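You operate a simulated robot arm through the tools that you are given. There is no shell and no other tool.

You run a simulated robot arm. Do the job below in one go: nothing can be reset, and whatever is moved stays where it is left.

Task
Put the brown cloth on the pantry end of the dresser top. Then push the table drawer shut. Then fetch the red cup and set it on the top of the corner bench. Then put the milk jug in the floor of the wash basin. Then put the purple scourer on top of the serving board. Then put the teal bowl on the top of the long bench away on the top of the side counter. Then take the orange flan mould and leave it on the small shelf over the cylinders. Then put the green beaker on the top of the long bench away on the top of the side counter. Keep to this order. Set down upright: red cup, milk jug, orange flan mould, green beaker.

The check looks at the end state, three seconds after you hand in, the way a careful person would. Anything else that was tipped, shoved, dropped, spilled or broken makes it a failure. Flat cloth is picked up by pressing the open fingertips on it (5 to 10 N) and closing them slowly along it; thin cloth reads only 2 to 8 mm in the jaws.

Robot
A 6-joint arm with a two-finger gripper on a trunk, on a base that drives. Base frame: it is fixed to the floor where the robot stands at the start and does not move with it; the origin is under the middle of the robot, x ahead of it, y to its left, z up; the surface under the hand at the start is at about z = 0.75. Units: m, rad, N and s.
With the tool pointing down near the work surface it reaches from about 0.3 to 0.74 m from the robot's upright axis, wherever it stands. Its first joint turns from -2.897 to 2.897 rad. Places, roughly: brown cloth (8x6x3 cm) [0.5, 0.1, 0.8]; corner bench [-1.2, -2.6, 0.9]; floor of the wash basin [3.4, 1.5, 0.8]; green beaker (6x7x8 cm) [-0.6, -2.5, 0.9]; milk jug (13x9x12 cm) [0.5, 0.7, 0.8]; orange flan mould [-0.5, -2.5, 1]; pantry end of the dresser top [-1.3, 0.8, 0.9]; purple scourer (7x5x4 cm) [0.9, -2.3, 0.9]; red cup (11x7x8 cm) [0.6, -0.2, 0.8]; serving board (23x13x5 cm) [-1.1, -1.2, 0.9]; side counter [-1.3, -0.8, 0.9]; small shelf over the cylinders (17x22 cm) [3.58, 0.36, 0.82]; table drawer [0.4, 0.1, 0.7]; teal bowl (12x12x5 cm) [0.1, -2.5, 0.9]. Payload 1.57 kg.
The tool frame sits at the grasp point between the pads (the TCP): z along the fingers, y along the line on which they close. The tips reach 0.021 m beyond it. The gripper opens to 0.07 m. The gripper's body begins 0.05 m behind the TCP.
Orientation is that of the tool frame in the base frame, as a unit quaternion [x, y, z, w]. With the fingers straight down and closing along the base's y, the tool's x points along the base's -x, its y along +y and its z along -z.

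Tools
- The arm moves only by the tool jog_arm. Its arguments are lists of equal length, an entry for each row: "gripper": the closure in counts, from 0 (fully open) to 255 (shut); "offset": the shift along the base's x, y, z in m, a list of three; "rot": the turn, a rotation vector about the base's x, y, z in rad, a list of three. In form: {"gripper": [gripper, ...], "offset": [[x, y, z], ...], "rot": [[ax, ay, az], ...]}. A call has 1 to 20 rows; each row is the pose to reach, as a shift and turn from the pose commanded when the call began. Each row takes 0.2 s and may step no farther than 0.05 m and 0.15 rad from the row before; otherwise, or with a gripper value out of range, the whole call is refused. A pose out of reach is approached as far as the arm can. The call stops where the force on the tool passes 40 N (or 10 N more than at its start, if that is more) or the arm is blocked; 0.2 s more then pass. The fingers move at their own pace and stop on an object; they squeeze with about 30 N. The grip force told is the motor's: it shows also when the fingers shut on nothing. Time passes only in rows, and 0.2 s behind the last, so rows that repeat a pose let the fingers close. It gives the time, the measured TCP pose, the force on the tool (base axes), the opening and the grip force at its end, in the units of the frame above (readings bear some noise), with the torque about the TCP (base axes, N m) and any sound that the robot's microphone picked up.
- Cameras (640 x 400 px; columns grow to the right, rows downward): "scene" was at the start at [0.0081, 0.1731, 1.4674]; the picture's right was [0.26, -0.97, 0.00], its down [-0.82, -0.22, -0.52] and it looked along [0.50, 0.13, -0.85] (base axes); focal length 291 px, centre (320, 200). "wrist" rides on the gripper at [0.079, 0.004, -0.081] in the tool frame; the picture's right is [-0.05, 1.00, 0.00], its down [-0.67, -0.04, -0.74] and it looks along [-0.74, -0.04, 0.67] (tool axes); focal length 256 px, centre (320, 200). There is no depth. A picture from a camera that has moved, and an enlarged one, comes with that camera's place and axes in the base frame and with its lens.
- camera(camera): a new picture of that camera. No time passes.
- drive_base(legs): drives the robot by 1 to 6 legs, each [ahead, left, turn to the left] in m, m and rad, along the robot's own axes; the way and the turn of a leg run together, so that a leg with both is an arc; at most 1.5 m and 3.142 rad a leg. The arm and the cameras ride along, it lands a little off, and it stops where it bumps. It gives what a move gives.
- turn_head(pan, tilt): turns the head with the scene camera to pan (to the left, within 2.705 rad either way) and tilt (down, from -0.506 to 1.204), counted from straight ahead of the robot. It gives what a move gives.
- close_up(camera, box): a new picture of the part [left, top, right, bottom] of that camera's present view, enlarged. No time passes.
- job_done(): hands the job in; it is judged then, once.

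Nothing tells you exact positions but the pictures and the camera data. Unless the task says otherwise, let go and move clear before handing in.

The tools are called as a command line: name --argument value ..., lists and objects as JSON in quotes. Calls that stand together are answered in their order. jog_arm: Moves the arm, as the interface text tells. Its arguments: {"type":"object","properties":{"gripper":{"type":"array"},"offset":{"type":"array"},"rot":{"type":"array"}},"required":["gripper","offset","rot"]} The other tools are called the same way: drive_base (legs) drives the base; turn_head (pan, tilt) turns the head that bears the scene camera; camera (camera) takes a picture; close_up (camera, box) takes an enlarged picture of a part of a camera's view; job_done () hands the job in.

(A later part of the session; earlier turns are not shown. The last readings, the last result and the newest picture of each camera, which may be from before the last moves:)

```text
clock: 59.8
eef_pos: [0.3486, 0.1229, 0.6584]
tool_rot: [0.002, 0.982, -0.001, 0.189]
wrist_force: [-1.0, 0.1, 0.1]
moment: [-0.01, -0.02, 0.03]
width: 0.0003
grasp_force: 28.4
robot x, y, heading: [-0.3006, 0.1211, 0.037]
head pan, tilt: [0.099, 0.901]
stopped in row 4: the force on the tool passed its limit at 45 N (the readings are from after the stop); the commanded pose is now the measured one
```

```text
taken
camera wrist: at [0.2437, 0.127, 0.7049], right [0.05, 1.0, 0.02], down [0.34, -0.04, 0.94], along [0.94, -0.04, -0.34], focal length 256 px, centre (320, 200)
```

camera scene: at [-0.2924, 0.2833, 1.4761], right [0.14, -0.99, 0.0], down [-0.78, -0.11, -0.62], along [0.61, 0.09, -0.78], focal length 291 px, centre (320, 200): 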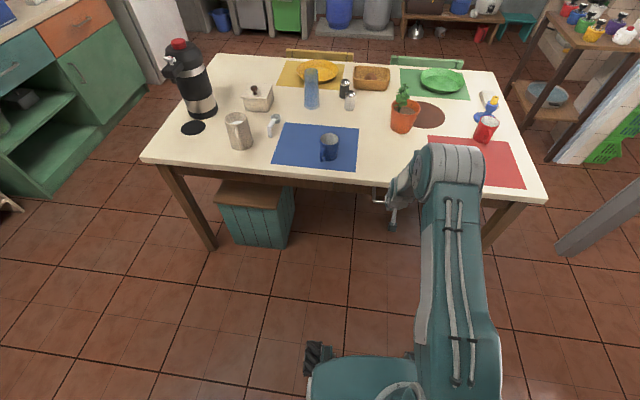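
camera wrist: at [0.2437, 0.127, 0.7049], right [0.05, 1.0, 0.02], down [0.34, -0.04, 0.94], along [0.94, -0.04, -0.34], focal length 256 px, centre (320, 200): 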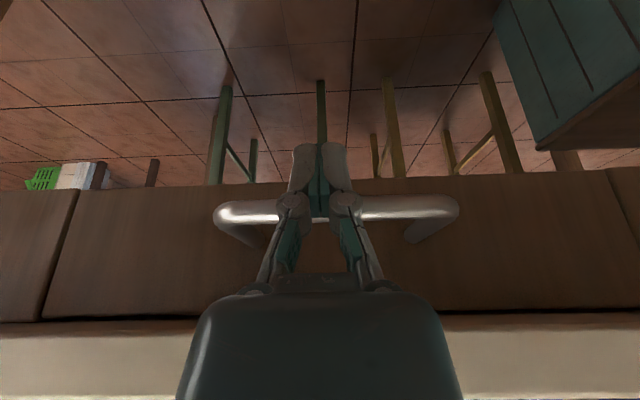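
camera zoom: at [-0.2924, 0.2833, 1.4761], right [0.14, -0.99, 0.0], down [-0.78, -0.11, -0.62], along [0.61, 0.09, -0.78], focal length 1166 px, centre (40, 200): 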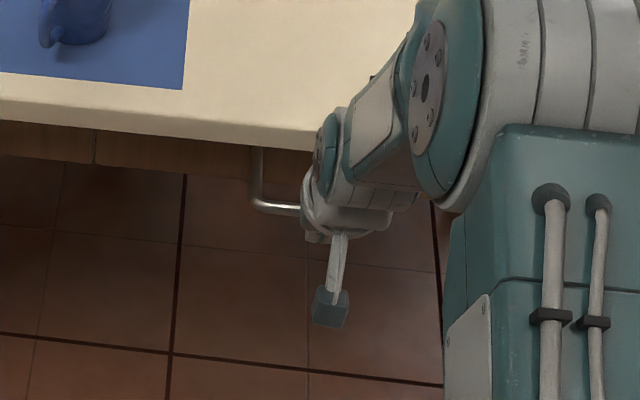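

That back-off call had one step slightly too long and nothing moved; I repeat it with smaller steps.

jog_arm --gripper '[255, 255, 255, 255, 255, 255, 255, 255, 255, 255]' --offset '[[-0.03, 0, 0], [-0.07, 0, 0], [-0.11, 0, 0.01], [-0.13, 0, 0.045], [-0.13, 0, 0.09], [-0.13, 0, 0.135], [-0.13, 0, 0.18], [-0.13, 0, 0.225], [-0.13, 0, 0.27], [-0.13, 0, 0.315]]' --rot '[[0, 0, 0], [0, 0, 0], [0, 0.05, 0], [0, 0.1, 0], [0, 0.2, 0], [0, 0.3, 0], [0, 0.38, 0], [0, 0.38, 0], [0, 0.38, 0], [0, 0.38, 0]]'

camera --camera "scene"

camera --camera "wrist"

```text
clock: 62.0
eef_pos: [0.2195, 0.1205, 0.9737]
tool_rot: [0.0, 1.0, -0.001, 0.0]
wrist_force: [0.7, 0.0, -0.3]
moment: [0.0, 0.01, 0.01]
width: 0.0002
grasp_force: 27.7
robot x, y, heading: [-0.3047, 0.1196, 0.039]
head pan, tilt: [0.099, 0.901]
```

```text
taken
camera scene: at [-0.293, 0.2833, 1.4762], right [0.14, -0.99, 0.0], down [-0.78, -0.11, -0.62], along [0.61, 0.09, -0.78], focal length 291 px, centre (320, 200)
```

scene: 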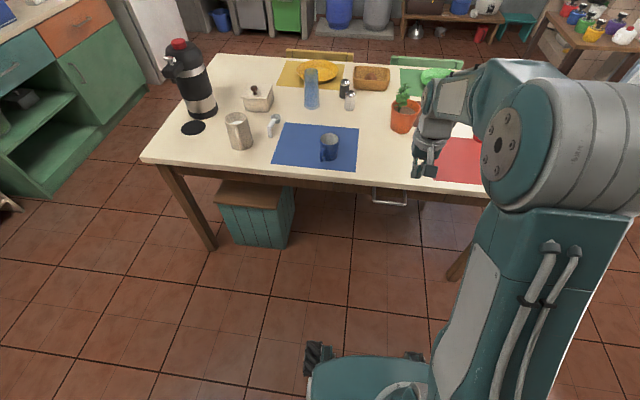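

```text
taken
camera wrist: at [0.1395, 0.1247, 1.0552], right [0.06, 1.0, 0.0], down [0.67, -0.04, 0.74], along [0.74, -0.04, -0.67], focal length 256 px, centre (320, 200)
```

wrist: 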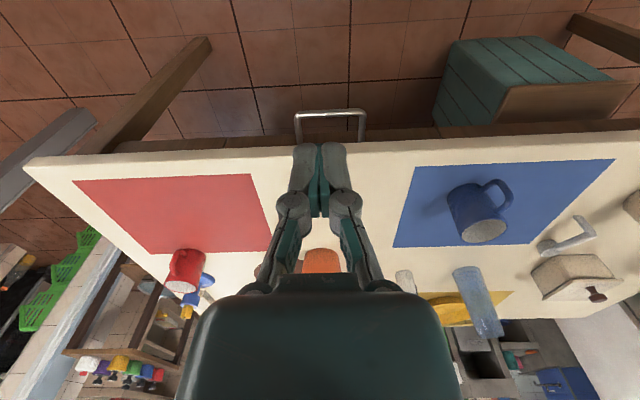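

The drawer is shut. The red cup stands at about (0.656, -0.21) with its handle toward me; I raise the arm, drive to about (0.03, -0.2), then look.

jog_arm --gripper '[200, 150, 110, 110]' --offset '[[0, 0, 0.04], [0, 0, 0.08], [0, 0, 0.12], [0, 0, 0.12]]' --rot '[[0, 0, 0], [0, 0, 0], [0, 0, 0], [0, 0, 0]]'

drive_base --legs '[[0, 0, -0.04], [0.1, -0.34, 0], [0.22, 0, 0]]'

turn_head --pan 0.0 --tilt 0.95

camera --camera "scene"

camera --camera "wrist"

```text
clock: 63.0
eef_pos: [0.2153, 0.1194, 1.0945]
tool_rot: [0.001, 1.0, -0.001, 0.001]
wrist_force: [0.5, 0.1, -1.0]
moment: [-0.02, -0.01, 0.02]
width: 0.0401
grasp_force: 0.1
robot x, y, heading: [-0.3059, 0.12, 0.04]
head pan, tilt: [0.099, 0.901]
```

```text
clock: 66.9
eef_pos: [0.5348, -0.2222, 1.0938]
tool_rot: [0.017, 1.0, -0.001, 0.002]
wrist_force: [-0.3, -0.7, -0.2]
moment: [0.04, -0.04, -0.01]
width: 0.0397
grasp_force: 0.1
robot x, y, heading: [0.0118, -0.2058, 0.009]
head pan, tilt: [0.099, 0.901]
```

```text
clock: 67.6
eef_pos: [0.5353, -0.2225, 1.0938]
tool_rot: [0.017, 1.0, 0.0, 0.0]
wrist_force: [-0.3, -0.7, 0.2]
moment: [0.01, 0.01, 0.0]
width: 0.0396
grasp_force: 0.0
robot x, y, heading: [0.0153, -0.2022, 0.013]
head pan, tilt: [0.0, 0.949]
```

```text
taken
camera scene: at [0.0288, -0.0516, 1.4726], right [0.01, -1.0, 0.0], down [-0.81, -0.01, -0.58], along [0.58, 0.0, -0.81], focal length 291 px, centre (320, 200)
```

scene: 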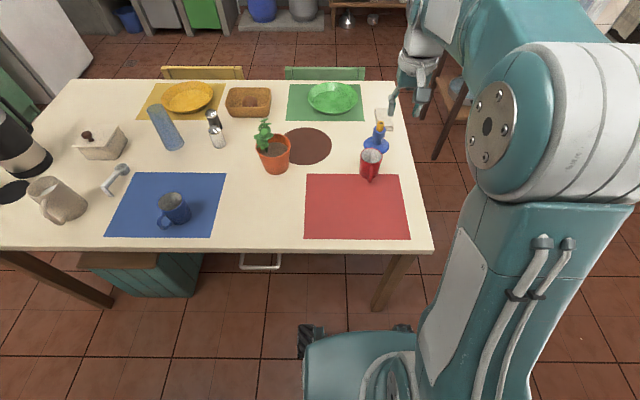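

```text
taken
camera wrist: at [0.4552, -0.2148, 1.1752], right [0.09, 1.0, 0.0], down [0.66, -0.06, 0.75], along [0.74, -0.06, -0.67], focal length 256 px, centre (320, 200)
```

wrist: 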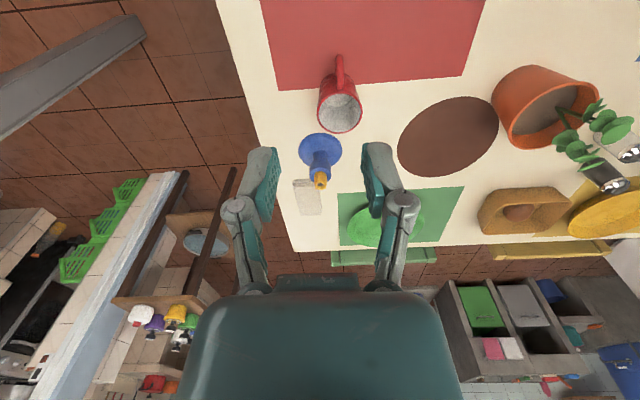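

close_up --camera "wrist" --box '[290, 40, 390, 160]'

close_up --camera "scene" --box '[330, 110, 430, 200]'

```text
3.33 times, centred on (340, 100) of wrist
camera zoom: at [0.4552, -0.2148, 1.1752], right [0.09, 1.0, 0.0], down [0.66, -0.06, 0.75], along [0.74, -0.06, -0.67], focal length 853 px, centre (253, 533)
```

zoom: 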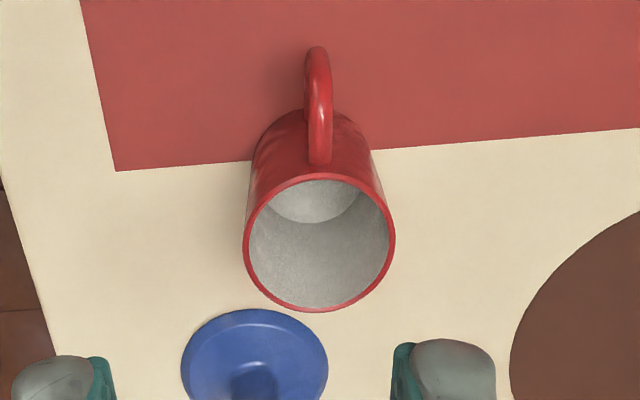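

```text
4.44 times, centred on (380, 155) of scene
camera zoom: at [0.0288, -0.0516, 1.4726], right [0.01, -1.0, 0.0], down [-0.81, -0.01, -0.58], along [0.58, 0.0, -0.81], focal length 1295 px, centre (53, 400)
```

zoom: 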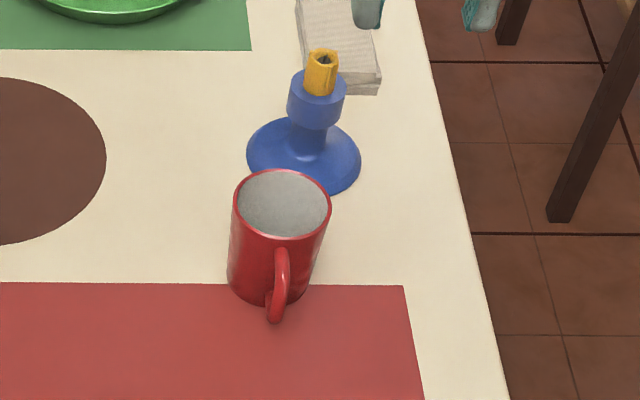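

The cup's rim center is near (0.652, -0.203), outer diameter about 6.7 cm, rim z about 0.83; I'll pinch its +y wall with one finger inside. I move closer above it to refine.

jog_arm --gripper '[110, 110, 110, 110, 110]' --offset '[[0.03, 0.012, -0.03], [0.06, 0.025, -0.06], [0.09, 0.04, -0.09], [0.117, 0.052, -0.12], [0.117, 0.052, -0.15]]' --rot '[[0, 0, 0.034], [0, 0, 0.034], [0, 0, 0.034], [0, 0, 0.034], [0, 0, 0.034]]'

camera --camera "wrist"

close_up --camera "scene" --box '[330, 110, 430, 200]'

```text
clock: 68.8
eef_pos: [0.6529, -0.1699, 0.9421]
tool_rot: [-0.001, 1.0, 0.0, 0.001]
wrist_force: [0.2, 0.7, -0.3]
moment: [-0.06, -0.02, 0.02]
width: 0.0398
grasp_force: 0.0
robot x, y, heading: [0.0134, -0.2081, 0.005]
head pan, tilt: [0.0, 0.949]
```

```text
taken
camera wrist: at [0.5724, -0.1646, 1.0234], right [0.05, 1.0, 0.0], down [0.67, -0.03, 0.75], along [0.74, -0.04, -0.67], focal length 256 px, centre (320, 200)
```

wrist: 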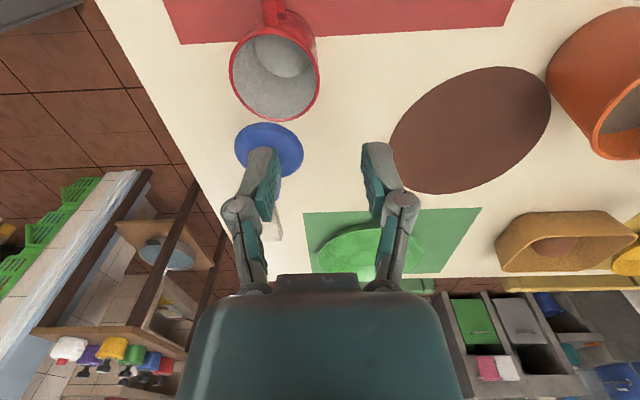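

```text
4.44 times, centred on (380, 155) of scene
camera zoom: at [0.0296, -0.0512, 1.4725], right [0.01, -1.0, 0.0], down [-0.81, -0.01, -0.58], along [0.58, 0.0, -0.81], focal length 1295 px, centre (53, 400)
```

zoom: 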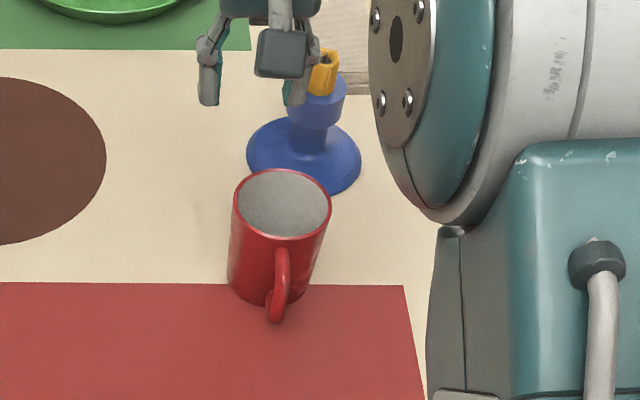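

Cup center refined to (0.650, -0.203). I descend with the wall between the fingers and close.

jog_arm --gripper '[110, 110, 110, 110]' --offset '[[-0.003, -0.001, -0.04], [-0.003, -0.001, -0.08], [-0.003, -0.001, -0.115], [-0.003, -0.001, -0.134]]' --rot '[[0, 0, 0], [0, 0, 0], [0, 0, 0], [0, 0, 0]]'

camera --camera "wrist"

close_up --camera "scene" --box '[330, 110, 430, 200]'

```text
clock: 69.8
eef_pos: [0.6495, -0.173, 0.8092]
tool_rot: [-0.001, 1.0, -0.001, 0.001]
wrist_force: [0.0, -0.1, 0.4]
moment: [0.01, -0.01, 0.0]
width: 0.0398
grasp_force: 0.0
robot x, y, heading: [0.0159, -0.2073, 0.006]
head pan, tilt: [0.0, 0.949]
```

```text
taken
camera wrist: at [0.5687, -0.169, 0.8901], right [0.05, 1.0, 0.0], down [0.66, -0.03, 0.75], along [0.75, -0.04, -0.67], focal length 256 px, centre (320, 200)
```

wrist: 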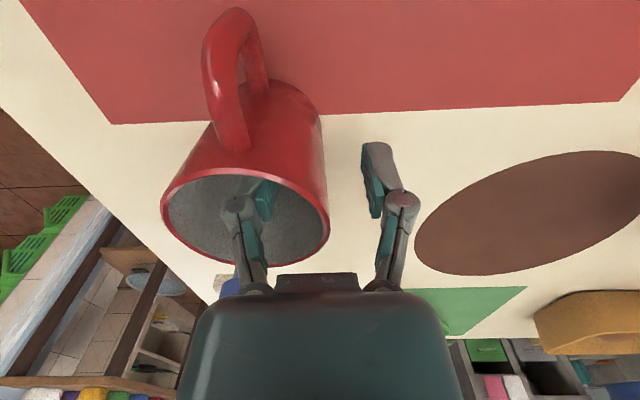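

```text
4.44 times, centred on (380, 155) of scene
camera zoom: at [0.0296, -0.0514, 1.4725], right [0.01, -1.0, 0.0], down [-0.81, -0.01, -0.58], along [0.58, 0.0, -0.81], focal length 1295 px, centre (53, 400)
```

zoom: 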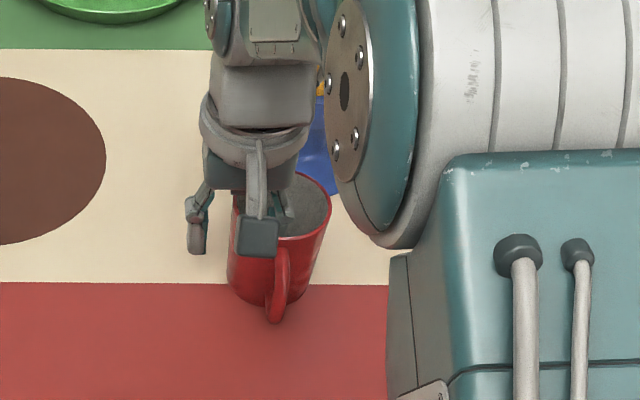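

One finger is inside, one outside the wall. I close gently and then lift.

jog_arm --gripper '[130, 150, 170, 190, 210, 230, 250, 250, 250]' --offset '[[0, 0, 0], [0, 0, 0], [0, 0, 0], [0, 0, 0], [0, 0, 0], [0, 0, 0], [0, 0, 0], [0, 0, 0], [0, 0, 0]]' --rot '[[0, 0, 0], [0, 0, 0], [0, 0, 0], [0, 0, 0], [0, 0, 0], [0, 0, 0], [0, 0, 0], [0, 0, 0], [0, 0, 0]]'

camera --camera "wrist"

```text
clock: 71.8
eef_pos: [0.6482, -0.1745, 0.8108]
tool_rot: [-0.001, 1.0, -0.001, 0.003]
wrist_force: [0.5, -2.1, 9.5]
moment: [-0.65, 0.11, -0.02]
width: 0.0062
grasp_force: 30.0
robot x, y, heading: [0.0163, -0.2112, 0.005]
head pan, tilt: [0.0, 0.949]
```

```text
taken
camera wrist: at [0.5689, -0.1693, 0.8908], right [0.05, 1.0, 0.0], down [0.66, -0.03, 0.75], along [0.75, -0.04, -0.67], focal length 256 px, centre (320, 200)
```

wrist: 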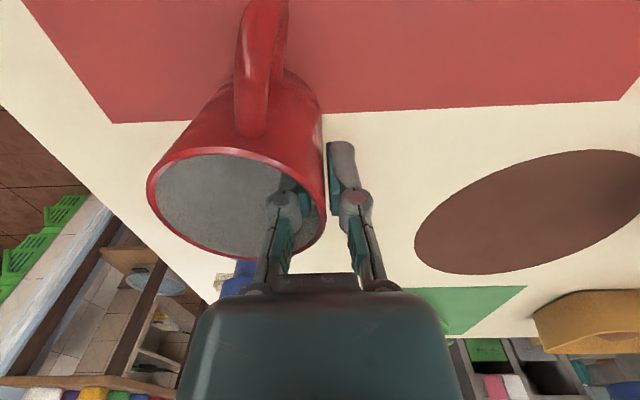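

The wall is held (6 mm). I lift slowly and look.

jog_arm --gripper '[250, 250, 250, 250]' --offset '[[0, 0, 0.01], [0, 0, 0.03], [0, 0, 0.06], [0, 0, 0.08]]' --rot '[[0, 0, 0], [0, 0, 0], [0, 0, 0], [0, 0, 0]]'

camera --camera "wrist"

close_up --camera "scene" --box '[330, 90, 430, 190]'

```text
clock: 72.8
eef_pos: [0.6502, -0.1749, 0.8896]
tool_rot: [-0.001, 1.0, -0.001, 0.001]
wrist_force: [0.5, 0.3, -1.5]
moment: [0.04, -0.01, 0.02]
width: 0.0063
grasp_force: 29.6
robot x, y, heading: [0.0123, -0.2065, 0.007]
head pan, tilt: [0.0, 0.949]
```

```text
taken
camera wrist: at [0.5691, -0.1692, 0.9716], right [0.05, 1.0, 0.0], down [0.67, -0.03, 0.75], along [0.74, -0.04, -0.67], focal length 256 px, centre (320, 200)
```

wrist: 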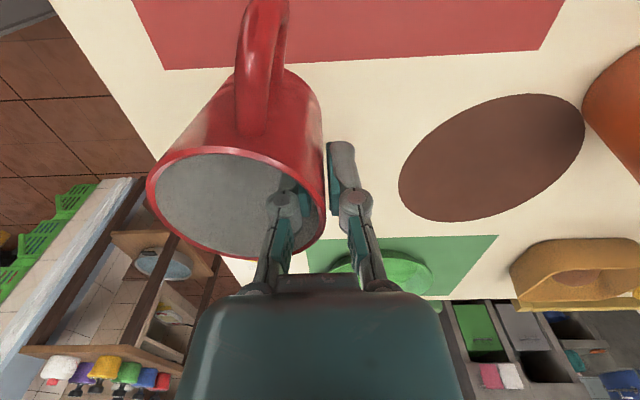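

```text
4.00 times, centred on (380, 140) of scene
camera zoom: at [0.0297, -0.0512, 1.4725], right [0.01, -1.0, 0.0], down [-0.81, -0.01, -0.58], along [0.58, 0.0, -0.81], focal length 1166 px, centre (80, 440)
```

zoom: 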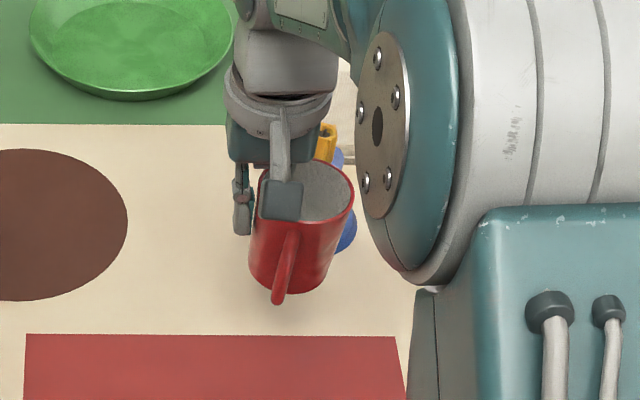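

The cup is lifted, hanging nearly upright. I raise and retract, back away from the table, turn right and drive to the corner bench.

jog_arm --gripper '[250, 250, 250, 250, 250, 250]' --offset '[[-0.01, 0, 0.04], [-0.03, 0, 0.08], [-0.06, 0, 0.115], [-0.1, 0, 0.14], [-0.14, 0, 0.16], [-0.17, 0, 0.17]]' --rot '[[0, 0, 0], [0, 0, 0], [0, 0, 0], [0, 0, 0], [0, 0, 0], [0, 0, 0]]'

drive_base --legs '[[-0.3, 0, 0], [0, 0, -1.577], [1.25, 0, 0]]'

turn_head --pan -0.5 --tilt 0.6

camera --camera "scene"

camera --camera "wrist"

```text
clock: 74.2
eef_pos: [0.4771, -0.169, 1.0617]
tool_rot: [0.0, 1.0, -0.001, 0.001]
wrist_force: [-0.5, 0.3, -1.3]
moment: [0.05, -0.06, -0.01]
width: 0.0063
grasp_force: 30.4
robot x, y, heading: [0.0133, -0.208, 0.009]
head pan, tilt: [0.0, 0.949]
```

```text
clock: 86.0
eef_pos: [-0.2442, -1.9406, 1.0613]
tool_rot: [0.711, 0.703, -0.001, 0.0]
wrist_force: [-0.2, 0.0, -1.3]
moment: [-0.03, -0.07, -0.02]
width: 0.0062
grasp_force: 30.3
robot x, y, heading: [-0.2767, -1.4732, -1.576]
head pan, tilt: [0.0, 0.949]
```

```text
clock: 87.0
eef_pos: [-0.2452, -1.9406, 1.0612]
tool_rot: [0.711, 0.703, -0.001, -0.001]
wrist_force: [0.4, 0.3, -1.3]
moment: [0.02, -0.06, -0.03]
width: 0.0062
grasp_force: 29.9
robot x, y, heading: [-0.2737, -1.4742, -1.575]
head pan, tilt: [-0.499, 0.6]
```

```text
taken
camera scene: at [-0.1621, -1.4955, 1.5009], right [-0.88, 0.48, 0.0], down [0.27, 0.5, -0.82], along [-0.4, -0.72, -0.57], focal length 291 px, centre (320, 200)
```

scene: 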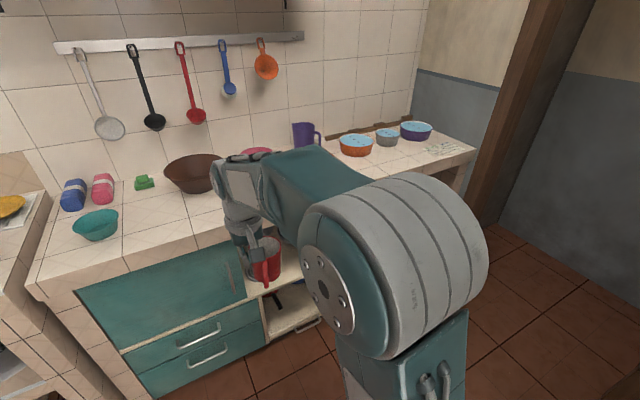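

```text
taken
camera wrist: at [-0.24, -1.8602, 1.1426], right [1.0, -0.06, 0.0], down [-0.04, -0.66, 0.75], along [-0.05, -0.74, -0.67], focal length 256 px, centre (320, 200)
```

wrist: 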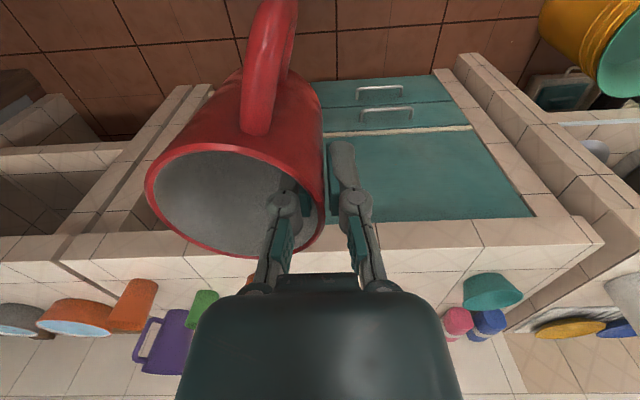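

The corner bench with three bowls is to the right. I slide right to stand in front of it.

drive_base --legs '[[0.0, -0.65, 0]]'

turn_head --pan -0.05 --tilt 0.6

camera --camera "scene"

camera --camera "wrist"

```text
clock: 90.4
eef_pos: [-0.8842, -1.9013, 1.067]
tool_rot: [0.74, 0.672, 0.018, 0.021]
wrist_force: [0.9, 0.1, -2.5]
moment: [0.02, 0.02, 0.03]
width: 0.0059
grasp_force: 29.4
robot x, y, heading: [-0.8169, -1.4449, -1.665]
head pan, tilt: [-0.499, 0.6]
stopped in leg 1: the robot was blocked; the commanded pose is now the measured one
```

```text
clock: 91.3
eef_pos: [-0.877, -1.9024, 1.0679]
tool_rot: [0.739, 0.674, 0.014, 0.018]
wrist_force: [0.2, 0.4, -2.3]
moment: [-0.03, -0.02, 0.0]
width: 0.006
grasp_force: 30.0
robot x, y, heading: [-0.8235, -1.4442, -1.659]
head pan, tilt: [-0.051, 0.6]
```

```text
taken
camera scene: at [-0.6555, -1.4869, 1.4987], right [-0.99, 0.14, 0.01], down [0.07, 0.56, -0.82], along [-0.12, -0.82, -0.56], focal length 291 px, centre (320, 200)
```

scene: 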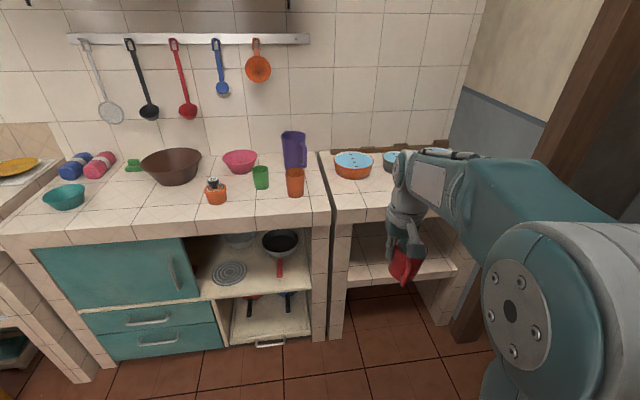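

```text
taken
camera wrist: at [-0.8697, -1.8219, 1.1485], right [0.99, -0.14, 0.05], down [-0.13, -0.65, 0.74], along [-0.08, -0.74, -0.67], focal length 256 px, centre (320, 200)
```

wrist: 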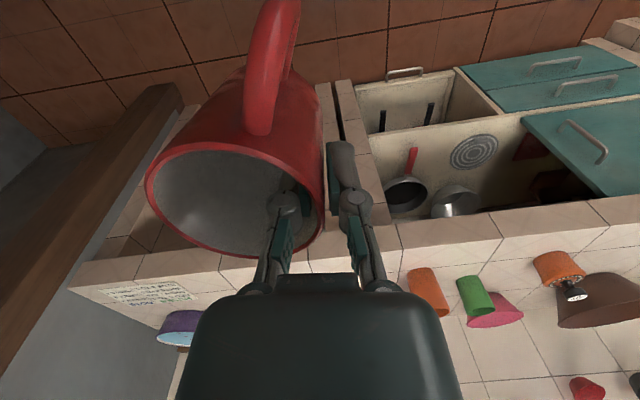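

The base bumped something on its right; I look to the right to see what before moving on.

turn_head --pan -1.3 --tilt 0.8

camera --camera "scene"

turn_head --pan -2.2 --tilt 0.9

camera --camera "scene"

```text
clock: 92.7
eef_pos: [-0.8775, -1.9017, 1.0666]
tool_rot: [0.739, 0.674, 0.014, 0.018]
wrist_force: [0.2, 0.7, -1.6]
moment: [-0.06, -0.04, -0.03]
width: 0.0059
grasp_force: 29.6
robot x, y, heading: [-0.8214, -1.4437, -1.665]
head pan, tilt: [-1.3, 0.799]
```

```text
taken
camera scene: at [-0.7222, -1.4141, 1.4828], right [-0.18, 0.98, 0.0], down [0.7, 0.13, -0.71], along [-0.69, -0.13, -0.71], focal length 291 px, centre (320, 200)
```

scene: 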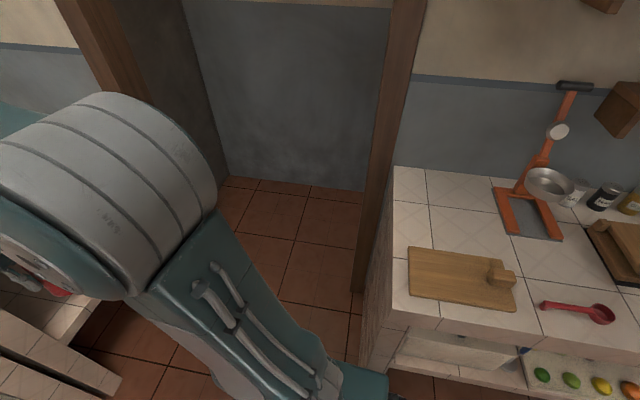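

```text
clock: 93.9
eef_pos: [-0.8787, -1.9018, 1.0668]
tool_rot: [0.738, 0.674, 0.014, 0.019]
wrist_force: [-0.3, 0.1, -0.9]
moment: [-0.02, -0.05, 0.02]
width: 0.0058
grasp_force: 30.0
robot x, y, heading: [-0.822, -1.4419, -1.659]
head pan, tilt: [-2.201, 0.901]
```

```text
taken
camera scene: at [-0.6998, -1.3498, 1.4748], right [0.66, 0.75, -0.01], down [0.58, -0.51, -0.63], along [-0.48, 0.41, -0.78], focal length 291 px, centre (320, 200)
```

scene: 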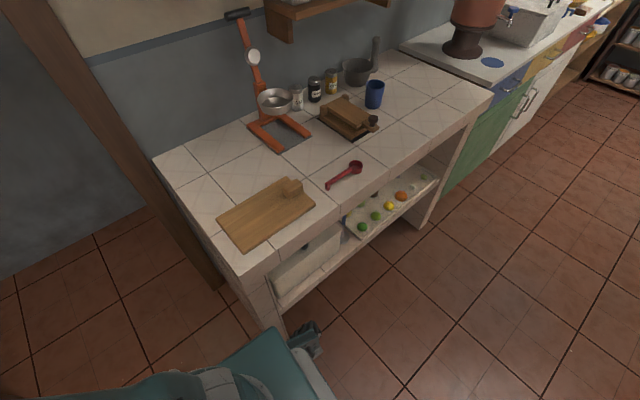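

The rear right base corner touched the side counter's leg. I move away to the left, ahead past the counter's end, and then slightly right.

drive_base --legs '[[0.0, 0.07, 0], [0.0, 0, 0.09], [0.24, 0, 0]]'

turn_head --pan -0.1 --tilt 0.75

camera --camera "scene"

camera --camera "wrist"

```text
clock: 96.8
eef_pos: [-0.7627, -2.1503, 1.0669]
tool_rot: [0.704, 0.71, 0.016, 0.018]
wrist_force: [-0.6, -1.0, -1.6]
moment: [0.0, -0.07, 0.01]
width: 0.0062
grasp_force: 30.3
robot x, y, heading: [-0.7551, -1.6875, -1.561]
head pan, tilt: [-2.201, 0.901]
```

```text
clock: 98.8
eef_pos: [-0.7638, -2.1495, 1.0689]
tool_rot: [0.704, 0.71, 0.017, 0.018]
wrist_force: [-0.1, 0.1, -1.4]
moment: [-0.02, -0.05, -0.01]
width: 0.006
grasp_force: 29.7
robot x, y, heading: [-0.7531, -1.6882, -1.561]
head pan, tilt: [-0.099, 0.75]
```

```text
taken
camera scene: at [-0.6038, -1.7105, 1.488], right [-1.0, 0.09, 0.0], down [0.06, 0.68, -0.73], along [-0.07, -0.73, -0.68], focal length 291 px, centre (320, 200)
```

scene: 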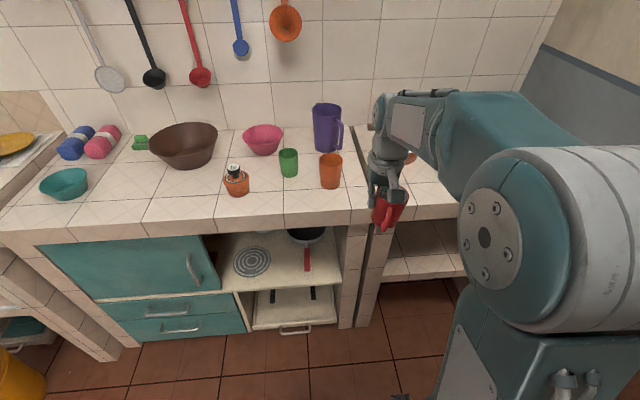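

```text
taken
camera wrist: at [-0.765, -2.0704, 1.1484], right [1.0, -0.05, 0.05], down [-0.07, -0.66, 0.74], along [0.0, -0.75, -0.67], focal length 256 px, centre (320, 200)
```

wrist: 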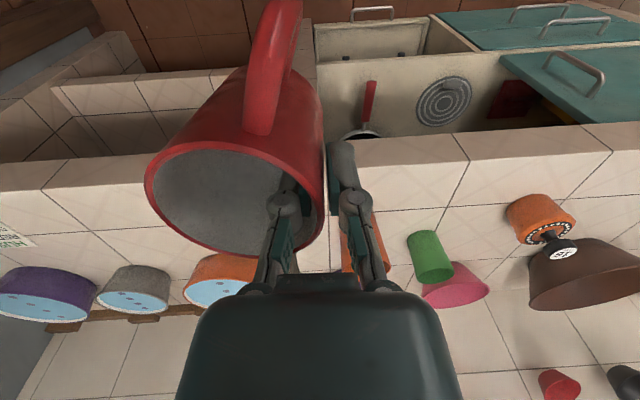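

I'm now past the counter's end; the bench's front edge is at y≈-2.29, bowls start at y≈-2.49, leaving a free strip. I move slightly ahead and right, then straighten the tool tilt that the bump left.

drive_base --legs '[[0.1, 0, 0], [0.0, -0.14, 0]]'

jog_arm --gripper '[250, 250, 250]' --offset '[[0, 0, 0], [0, 0, 0.0], [0, 0, 0]]' --rot '[[0, 0.03, 0], [0, 0.05, 0], [0, 0.05, 0]]'

camera --camera "scene"

camera --camera "wrist"

```text
clock: 100.9
eef_pos: [-0.9031, -2.2538, 1.0674]
tool_rot: [0.705, 0.708, 0.015, 0.017]
wrist_force: [0.0, 0.0, -2.0]
moment: [-0.01, -0.07, 0.04]
width: 0.0061
grasp_force: 30.1
robot x, y, heading: [-0.8911, -1.7923, -1.562]
head pan, tilt: [-0.099, 0.75]
```

```text
clock: 101.7
eef_pos: [-0.9144, -2.2548, 1.0678]
tool_rot: [0.705, 0.709, 0.001, 0.003]
wrist_force: [-0.9, 0.1, -2.4]
moment: [0.01, -0.07, 0.01]
width: 0.0059
grasp_force: 30.6
robot x, y, heading: [-0.8943, -1.7886, -1.564]
head pan, tilt: [-0.099, 0.75]
```

```text
taken
camera scene: at [-0.7461, -1.8148, 1.4881], right [-1.0, 0.09, 0.0], down [0.06, 0.68, -0.73], along [-0.07, -0.73, -0.68], focal length 291 px, centre (320, 200)
```

scene: 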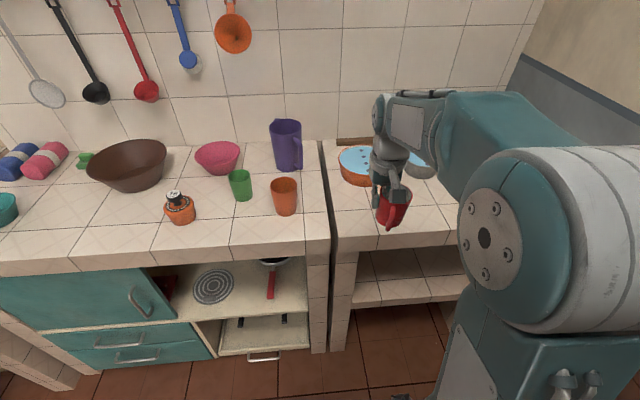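

```text
taken
camera wrist: at [-0.9114, -2.1746, 1.1482], right [1.0, -0.05, 0.01], down [-0.04, -0.66, 0.75], along [-0.03, -0.75, -0.66], focal length 256 px, centre (320, 200)
```

wrist: 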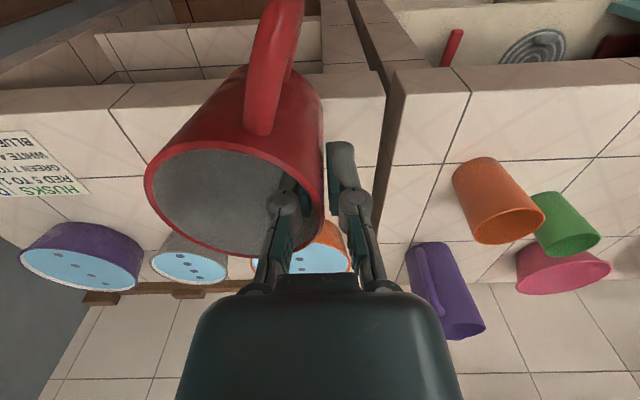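

close_up --camera "scene" --box '[340, 140, 440, 240]'

close_up --camera "wrist" --box '[0, 80, 240, 320]'

```text
4.00 times, centred on (390, 190) of scene
camera zoom: at [-0.7461, -1.8148, 1.4881], right [-1.0, 0.09, 0.0], down [0.06, 0.68, -0.73], along [-0.07, -0.73, -0.68], focal length 1166 px, centre (40, 240)
```

zoom: 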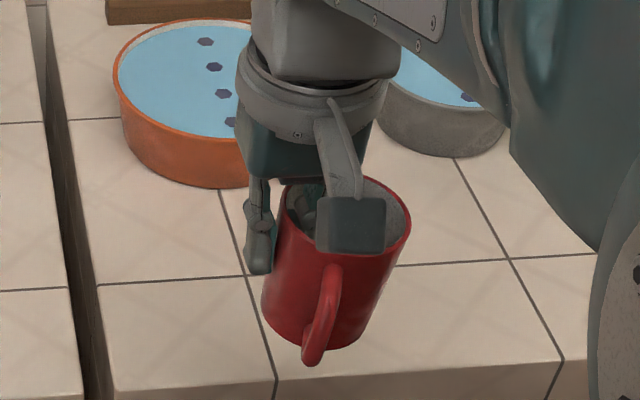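

```text
1.67 times, centred on (120, 200) of wrist
camera zoom: at [-0.9114, -2.1746, 1.1482], right [1.0, -0.05, 0.01], down [-0.04, -0.66, 0.75], along [-0.03, -0.75, -0.66], focal length 427 px, centre (653, 200)
```

zoom: 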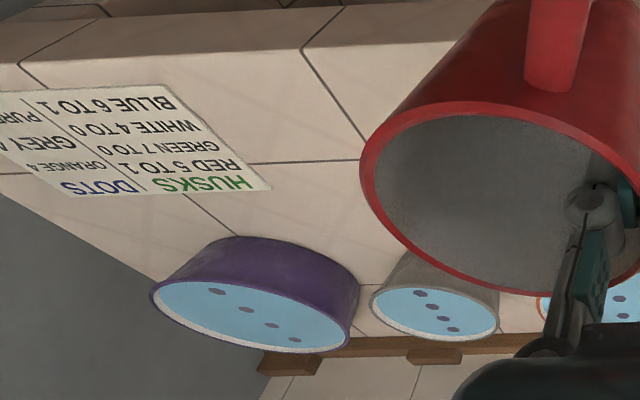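

The cup leans a few degrees; I level it by turning 0.1 rad about y while moving over (-0.955, -2.40).

jog_arm --gripper '[250, 250, 250, 250, 250, 250]' --offset '[[-0.003, -0.04, 0.0], [-0.006, -0.08, 0.0], [-0.01, -0.115, 0], [-0.012, -0.145, 0], [-0.012, -0.145, -0.04], [-0.012, -0.145, -0.075]]' --rot '[[0, 0.05, 0], [0, 0.1, 0], [0, 0.1, 0], [0, 0.1, 0], [0, 0.1, 0], [0, 0.1, 0]]'

close_up --camera "scene" --box '[340, 120, 440, 220]'

camera --camera "wrist"

```text
clock: 103.1
eef_pos: [-0.923, -2.3992, 0.9925]
tool_rot: [0.703, 0.709, -0.036, -0.033]
wrist_force: [-0.3, -0.2, -2.1]
moment: [-0.03, -0.03, -0.04]
width: 0.0061
grasp_force: 30.4
robot x, y, heading: [-0.8922, -1.7905, -1.561]
head pan, tilt: [-0.099, 0.75]
```

```text
4.00 times, centred on (390, 170) of scene
camera zoom: at [-0.7434, -1.8156, 1.4879], right [-1.0, 0.09, 0.0], down [0.06, 0.68, -0.73], along [-0.07, -0.73, -0.68], focal length 1166 px, centre (40, 320)
```

zoom: 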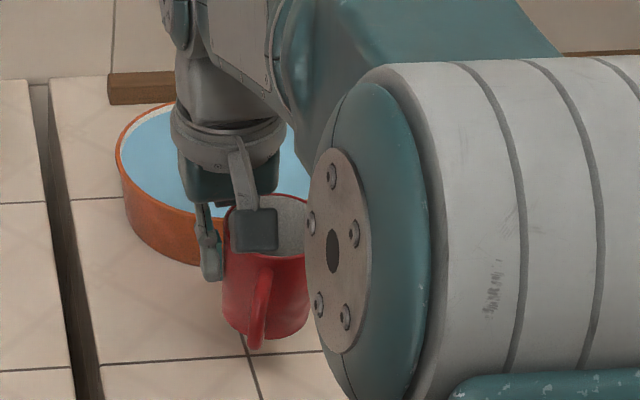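

```text
taken
camera wrist: at [-0.9108, -2.3195, 1.0731], right [0.99, -0.05, -0.1], down [0.04, -0.66, 0.75], along [-0.1, -0.75, -0.66], focal length 256 px, centre (320, 200)
```

wrist: 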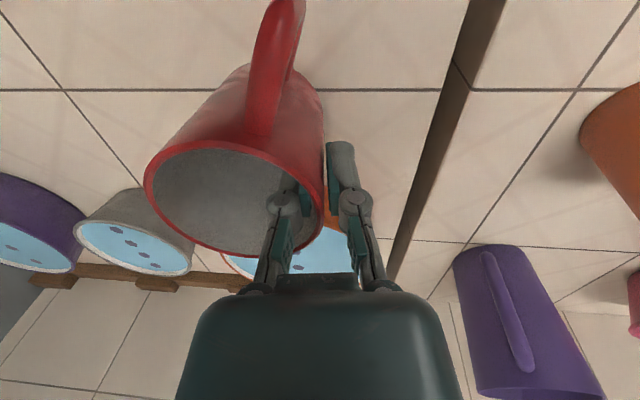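

The cup looks upright above the free tiles. I lower it in small steps until it touches.

jog_arm --gripper '[250, 250, 250, 250]' --offset '[[0, 0, -0.015], [0, 0, -0.03], [0, 0, -0.034], [0, 0, -0.038]]' --rot '[[0, 0, 0], [0, 0, 0], [0, 0, 0], [0, 0, 0]]'

```text
clock: 104.1
eef_pos: [-0.9219, -2.4011, 0.9547]
tool_rot: [0.704, 0.709, -0.035, -0.033]
wrist_force: [0.2, 0.3, -1.6]
moment: [-0.03, -0.07, 0.02]
width: 0.0062
grasp_force: 30.4
robot x, y, heading: [-0.891, -1.7917, -1.564]
head pan, tilt: [-0.099, 0.75]
```

jog_arm --gripper '[250, 250]' --offset '[[0, 0, -0.003], [0, 0, -0.006]]' --rot '[[0, 0, 0], [0, 0, 0]]'

close_up --camera "scene" --box '[340, 120, 440, 220]'

```text
clock: 104.7
eef_pos: [-0.9214, -2.3986, 0.949]
tool_rot: [0.704, 0.709, -0.034, -0.033]
wrist_force: [0.3, 0.6, -1.2]
moment: [0.0, -0.05, 0.01]
width: 0.006
grasp_force: 29.9
robot x, y, heading: [-0.8921, -1.7894, -1.568]
head pan, tilt: [-0.099, 0.75]
```

```text
4.00 times, centred on (390, 170) of scene
camera zoom: at [-0.7449, -1.8157, 1.4881], right [-1.0, 0.09, 0.0], down [0.06, 0.68, -0.73], along [-0.07, -0.73, -0.68], focal length 1166 px, centre (40, 320)
```

zoom: 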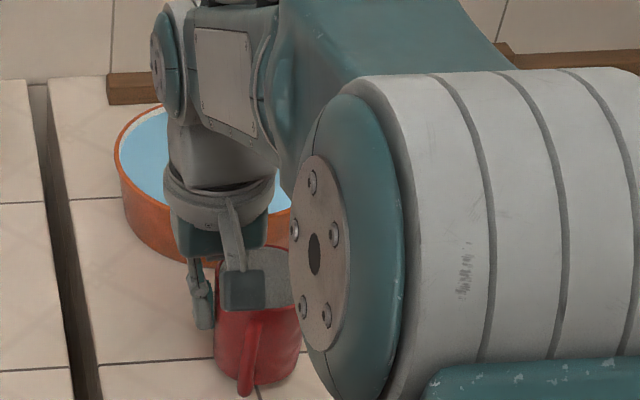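

No contact yet; I continue down in small steps.

jog_arm --gripper '[250, 250, 250]' --offset '[[0, 0, -0.004], [0, 0, -0.008], [0, 0, -0.011]]' --rot '[[0, 0, 0], [0, 0, 0], [0, 0, 0]]'

```text
clock: 105.5
eef_pos: [-0.9216, -2.3993, 0.9388]
tool_rot: [0.704, 0.708, -0.036, -0.032]
wrist_force: [0.9, -1.0, 8.2]
moment: [0.12, 0.02, -0.01]
width: 0.0059
grasp_force: 29.3
robot x, y, heading: [-0.8948, -1.7929, -1.564]
head pan, tilt: [-0.099, 0.75]
```

Contact felt (8 N). I open the fingers gently and rise straight out of the cup.

jog_arm --gripper '[225, 200, 170, 140, 120, 120, 120, 120, 120, 120]' --offset '[[0, 0, 0.0], [0, 0, 0.0], [0, 0, 0.0], [0, 0, 0.0], [0, 0, 0.0], [0, 0, 0.02], [0, 0, 0.05], [0, 0, 0.08], [0, 0, 0.12], [0, 0, 0.15]]' --rot '[[0, 0, 0], [0, 0, 0], [0, 0, 0], [0, 0, 0], [0, 0, 0], [0, 0, 0], [0, 0, 0], [0, 0, 0], [0, 0, 0], [0, 0, 0]]'

camera --camera "wrist"

camera --camera "scene"

```text
clock: 107.7
eef_pos: [-0.9202, -2.3971, 1.0865]
tool_rot: [0.704, 0.709, -0.035, -0.034]
wrist_force: [0.8, 0.4, -0.6]
moment: [0.01, -0.01, 0.0]
width: 0.037
grasp_force: 0.0
robot x, y, heading: [-0.892, -1.7909, -1.565]
head pan, tilt: [-0.099, 0.75]
```

```text
taken
camera wrist: at [-0.909, -2.3162, 1.1662], right [0.99, -0.05, -0.1], down [0.04, -0.66, 0.75], along [-0.1, -0.75, -0.66], focal length 256 px, centre (320, 200)
```

wrist: 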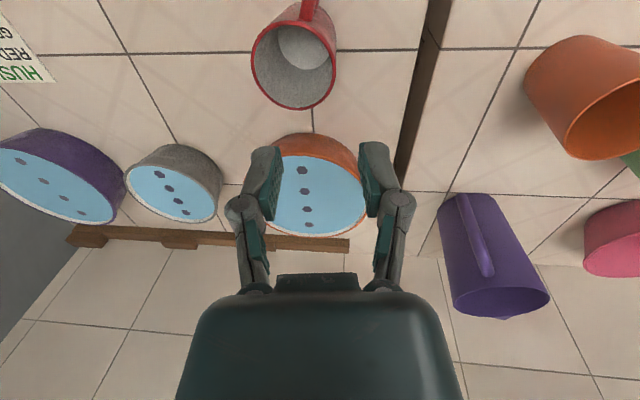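

```text
taken
camera scene: at [-0.7448, -1.8155, 1.4881], right [-1.0, 0.09, 0.0], down [0.06, 0.68, -0.73], along [-0.07, -0.73, -0.68], focal length 291 px, centre (320, 200)
```

scene: 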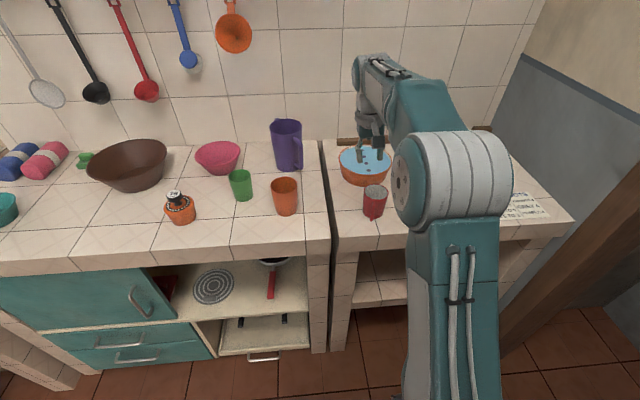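

The red cup stands upright on the corner bench. Before leaving I take a closer look at the long bench objects.

close_up --camera "scene" --box '[140, 100, 320, 240]'

close_up --camera "scene" --box '[330, 130, 430, 240]'

close_up --camera "scene" --box '[0, 100, 180, 240]'

```text
2.86 times, centred on (230, 170) of scene
camera zoom: at [-0.7448, -1.8155, 1.4881], right [-1.0, 0.09, 0.0], down [0.06, 0.68, -0.73], along [-0.07, -0.73, -0.68], focal length 833 px, centre (577, 286)
```

zoom: 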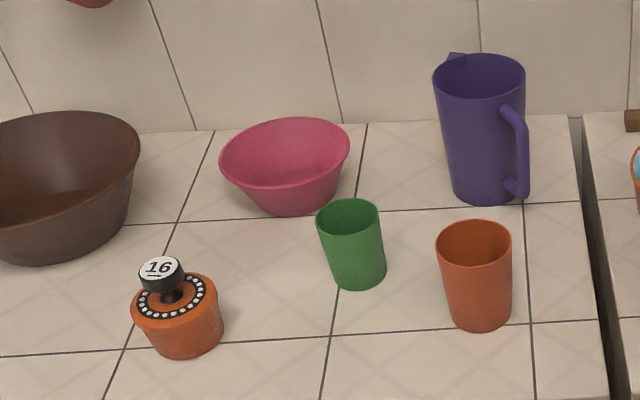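

```text
3.64 times, centred on (380, 185) of scene
camera zoom: at [-0.7448, -1.8155, 1.4881], right [-1.0, 0.09, 0.0], down [0.06, 0.68, -0.73], along [-0.07, -0.73, -0.68], focal length 1060 px, centre (102, 254)
```

zoom: 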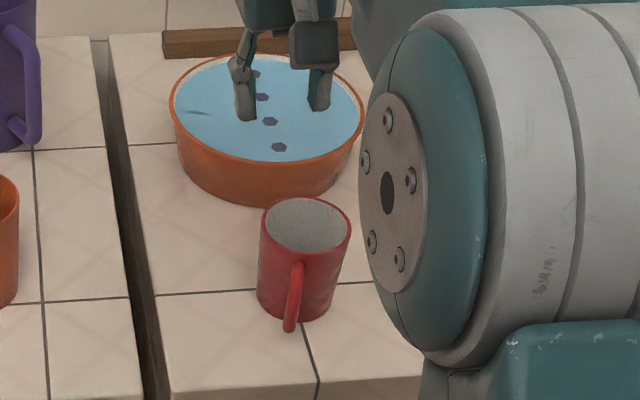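

```text
2.86 times, centred on (90, 170) of scene
camera zoom: at [-0.7448, -1.8155, 1.4881], right [-1.0, 0.09, 0.0], down [0.06, 0.68, -0.73], along [-0.07, -0.73, -0.68], focal length 833 px, centre (977, 286)
```

zoom: 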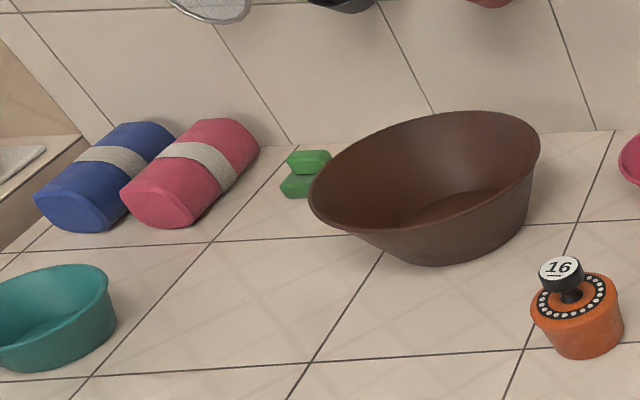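

The flan mould has a knob with "16", the green beaker stands beside the orange tumbler. Now I retract, undo the tilt, and drive back to the table for the milk jug.

jog_arm --gripper '[120, 120, 120, 120, 120]' --offset '[[0, 0.04, 0.02], [0, 0.08, 0.03], [0, 0.12, 0.03], [0, 0.15, 0.03], [0, 0.16, 0.03]]' --rot '[[0, -0.05, 0], [0, -0.098, 0], [0, -0.098, 0], [0, -0.098, 0], [0, -0.098, 0]]'

drive_base --legs '[[0, 0.6, 0], [-0.3, 0, 0], [0, 0, 1.565], [0, 1.4, 0], [0, 0.78, 0], [0.2, 0, 0]]'

turn_head --pan 0.0 --tilt 0.95

camera --camera "scene"

camera --camera "wrist"

```text
clock: 108.9
eef_pos: [-0.9204, -2.2384, 1.1174]
tool_rot: [0.705, 0.71, -0.001, 0.001]
wrist_force: [0.7, -0.3, -0.2]
moment: [-0.01, -0.01, -0.03]
width: 0.0368
grasp_force: 0.1
robot x, y, heading: [-0.8933, -1.7917, -1.56]
head pan, tilt: [-0.099, 0.75]
```

```text
clock: 129.4
eef_pos: [0.4669, 0.6415, 1.1181]
tool_rot: [0.029, 1.0, 0.0, 0.002]
wrist_force: [0.2, 0.1, -0.1]
moment: [0.04, 0.0, 0.02]
width: 0.0366
grasp_force: 0.0
robot x, y, heading: [0.0279, 0.6981, -0.052]
head pan, tilt: [-0.099, 0.75]
```

```text
clock: 130.2
eef_pos: [0.4677, 0.6424, 1.1178]
tool_rot: [0.029, 1.0, 0.001, 0.002]
wrist_force: [1.4, 0.0, -0.6]
moment: [-0.03, 0.0, 0.01]
width: 0.037
grasp_force: 0.1
robot x, y, heading: [0.0255, 0.6963, -0.05]
head pan, tilt: [0.0, 0.949]
```

```text
taken
camera scene: at [0.0477, 0.8526, 1.4726], right [-0.05, -1.0, 0.0], down [-0.81, 0.04, -0.58], along [0.58, -0.03, -0.81], focal length 291 px, centre (320, 200)
```

scene: 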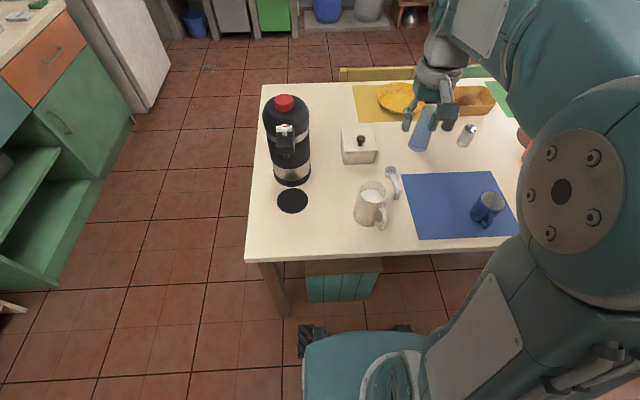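

```text
taken
camera wrist: at [0.3883, 0.6517, 1.1996], right [0.11, 0.99, 0.0], down [0.66, -0.07, 0.75], along [0.74, -0.08, -0.66], focal length 256 px, centre (320, 200)
```

wrist: 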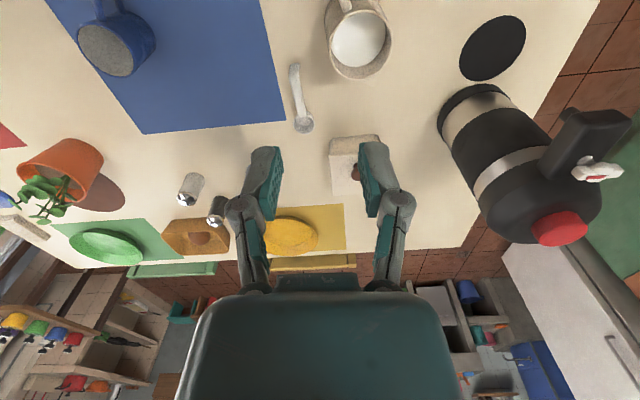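

close_up --camera "scene" --box '[330, 150, 430, 250]'

close_up --camera "wrist" --box '[290, 0, 430, 100]'

```text
4.00 times, centred on (380, 200) of scene
camera zoom: at [0.0477, 0.8526, 1.4726], right [-0.05, -1.0, 0.0], down [-0.81, 0.04, -0.58], along [0.58, -0.03, -0.81], focal length 1166 px, centre (80, 200)
```

zoom: 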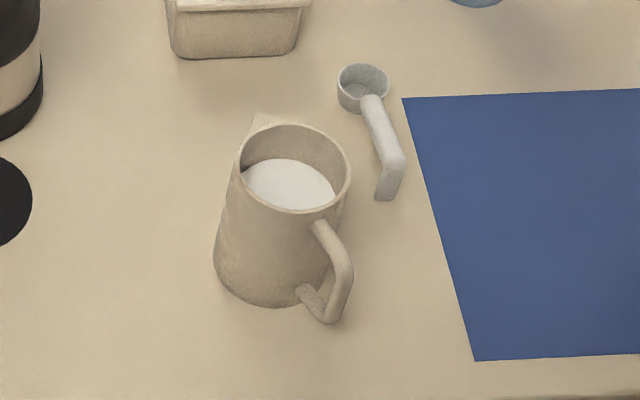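

```text
4.00 times, centred on (360, 50) of wrist
camera zoom: at [0.3883, 0.6517, 1.1996], right [0.11, 0.99, 0.0], down [0.66, -0.07, 0.75], along [0.74, -0.08, -0.66], focal length 1024 px, centre (160, 800)
```

zoom: 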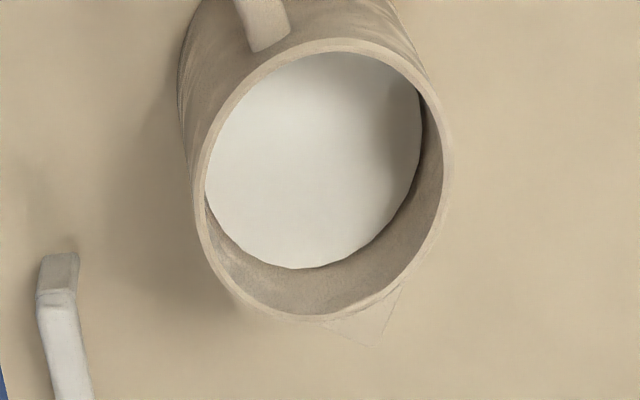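

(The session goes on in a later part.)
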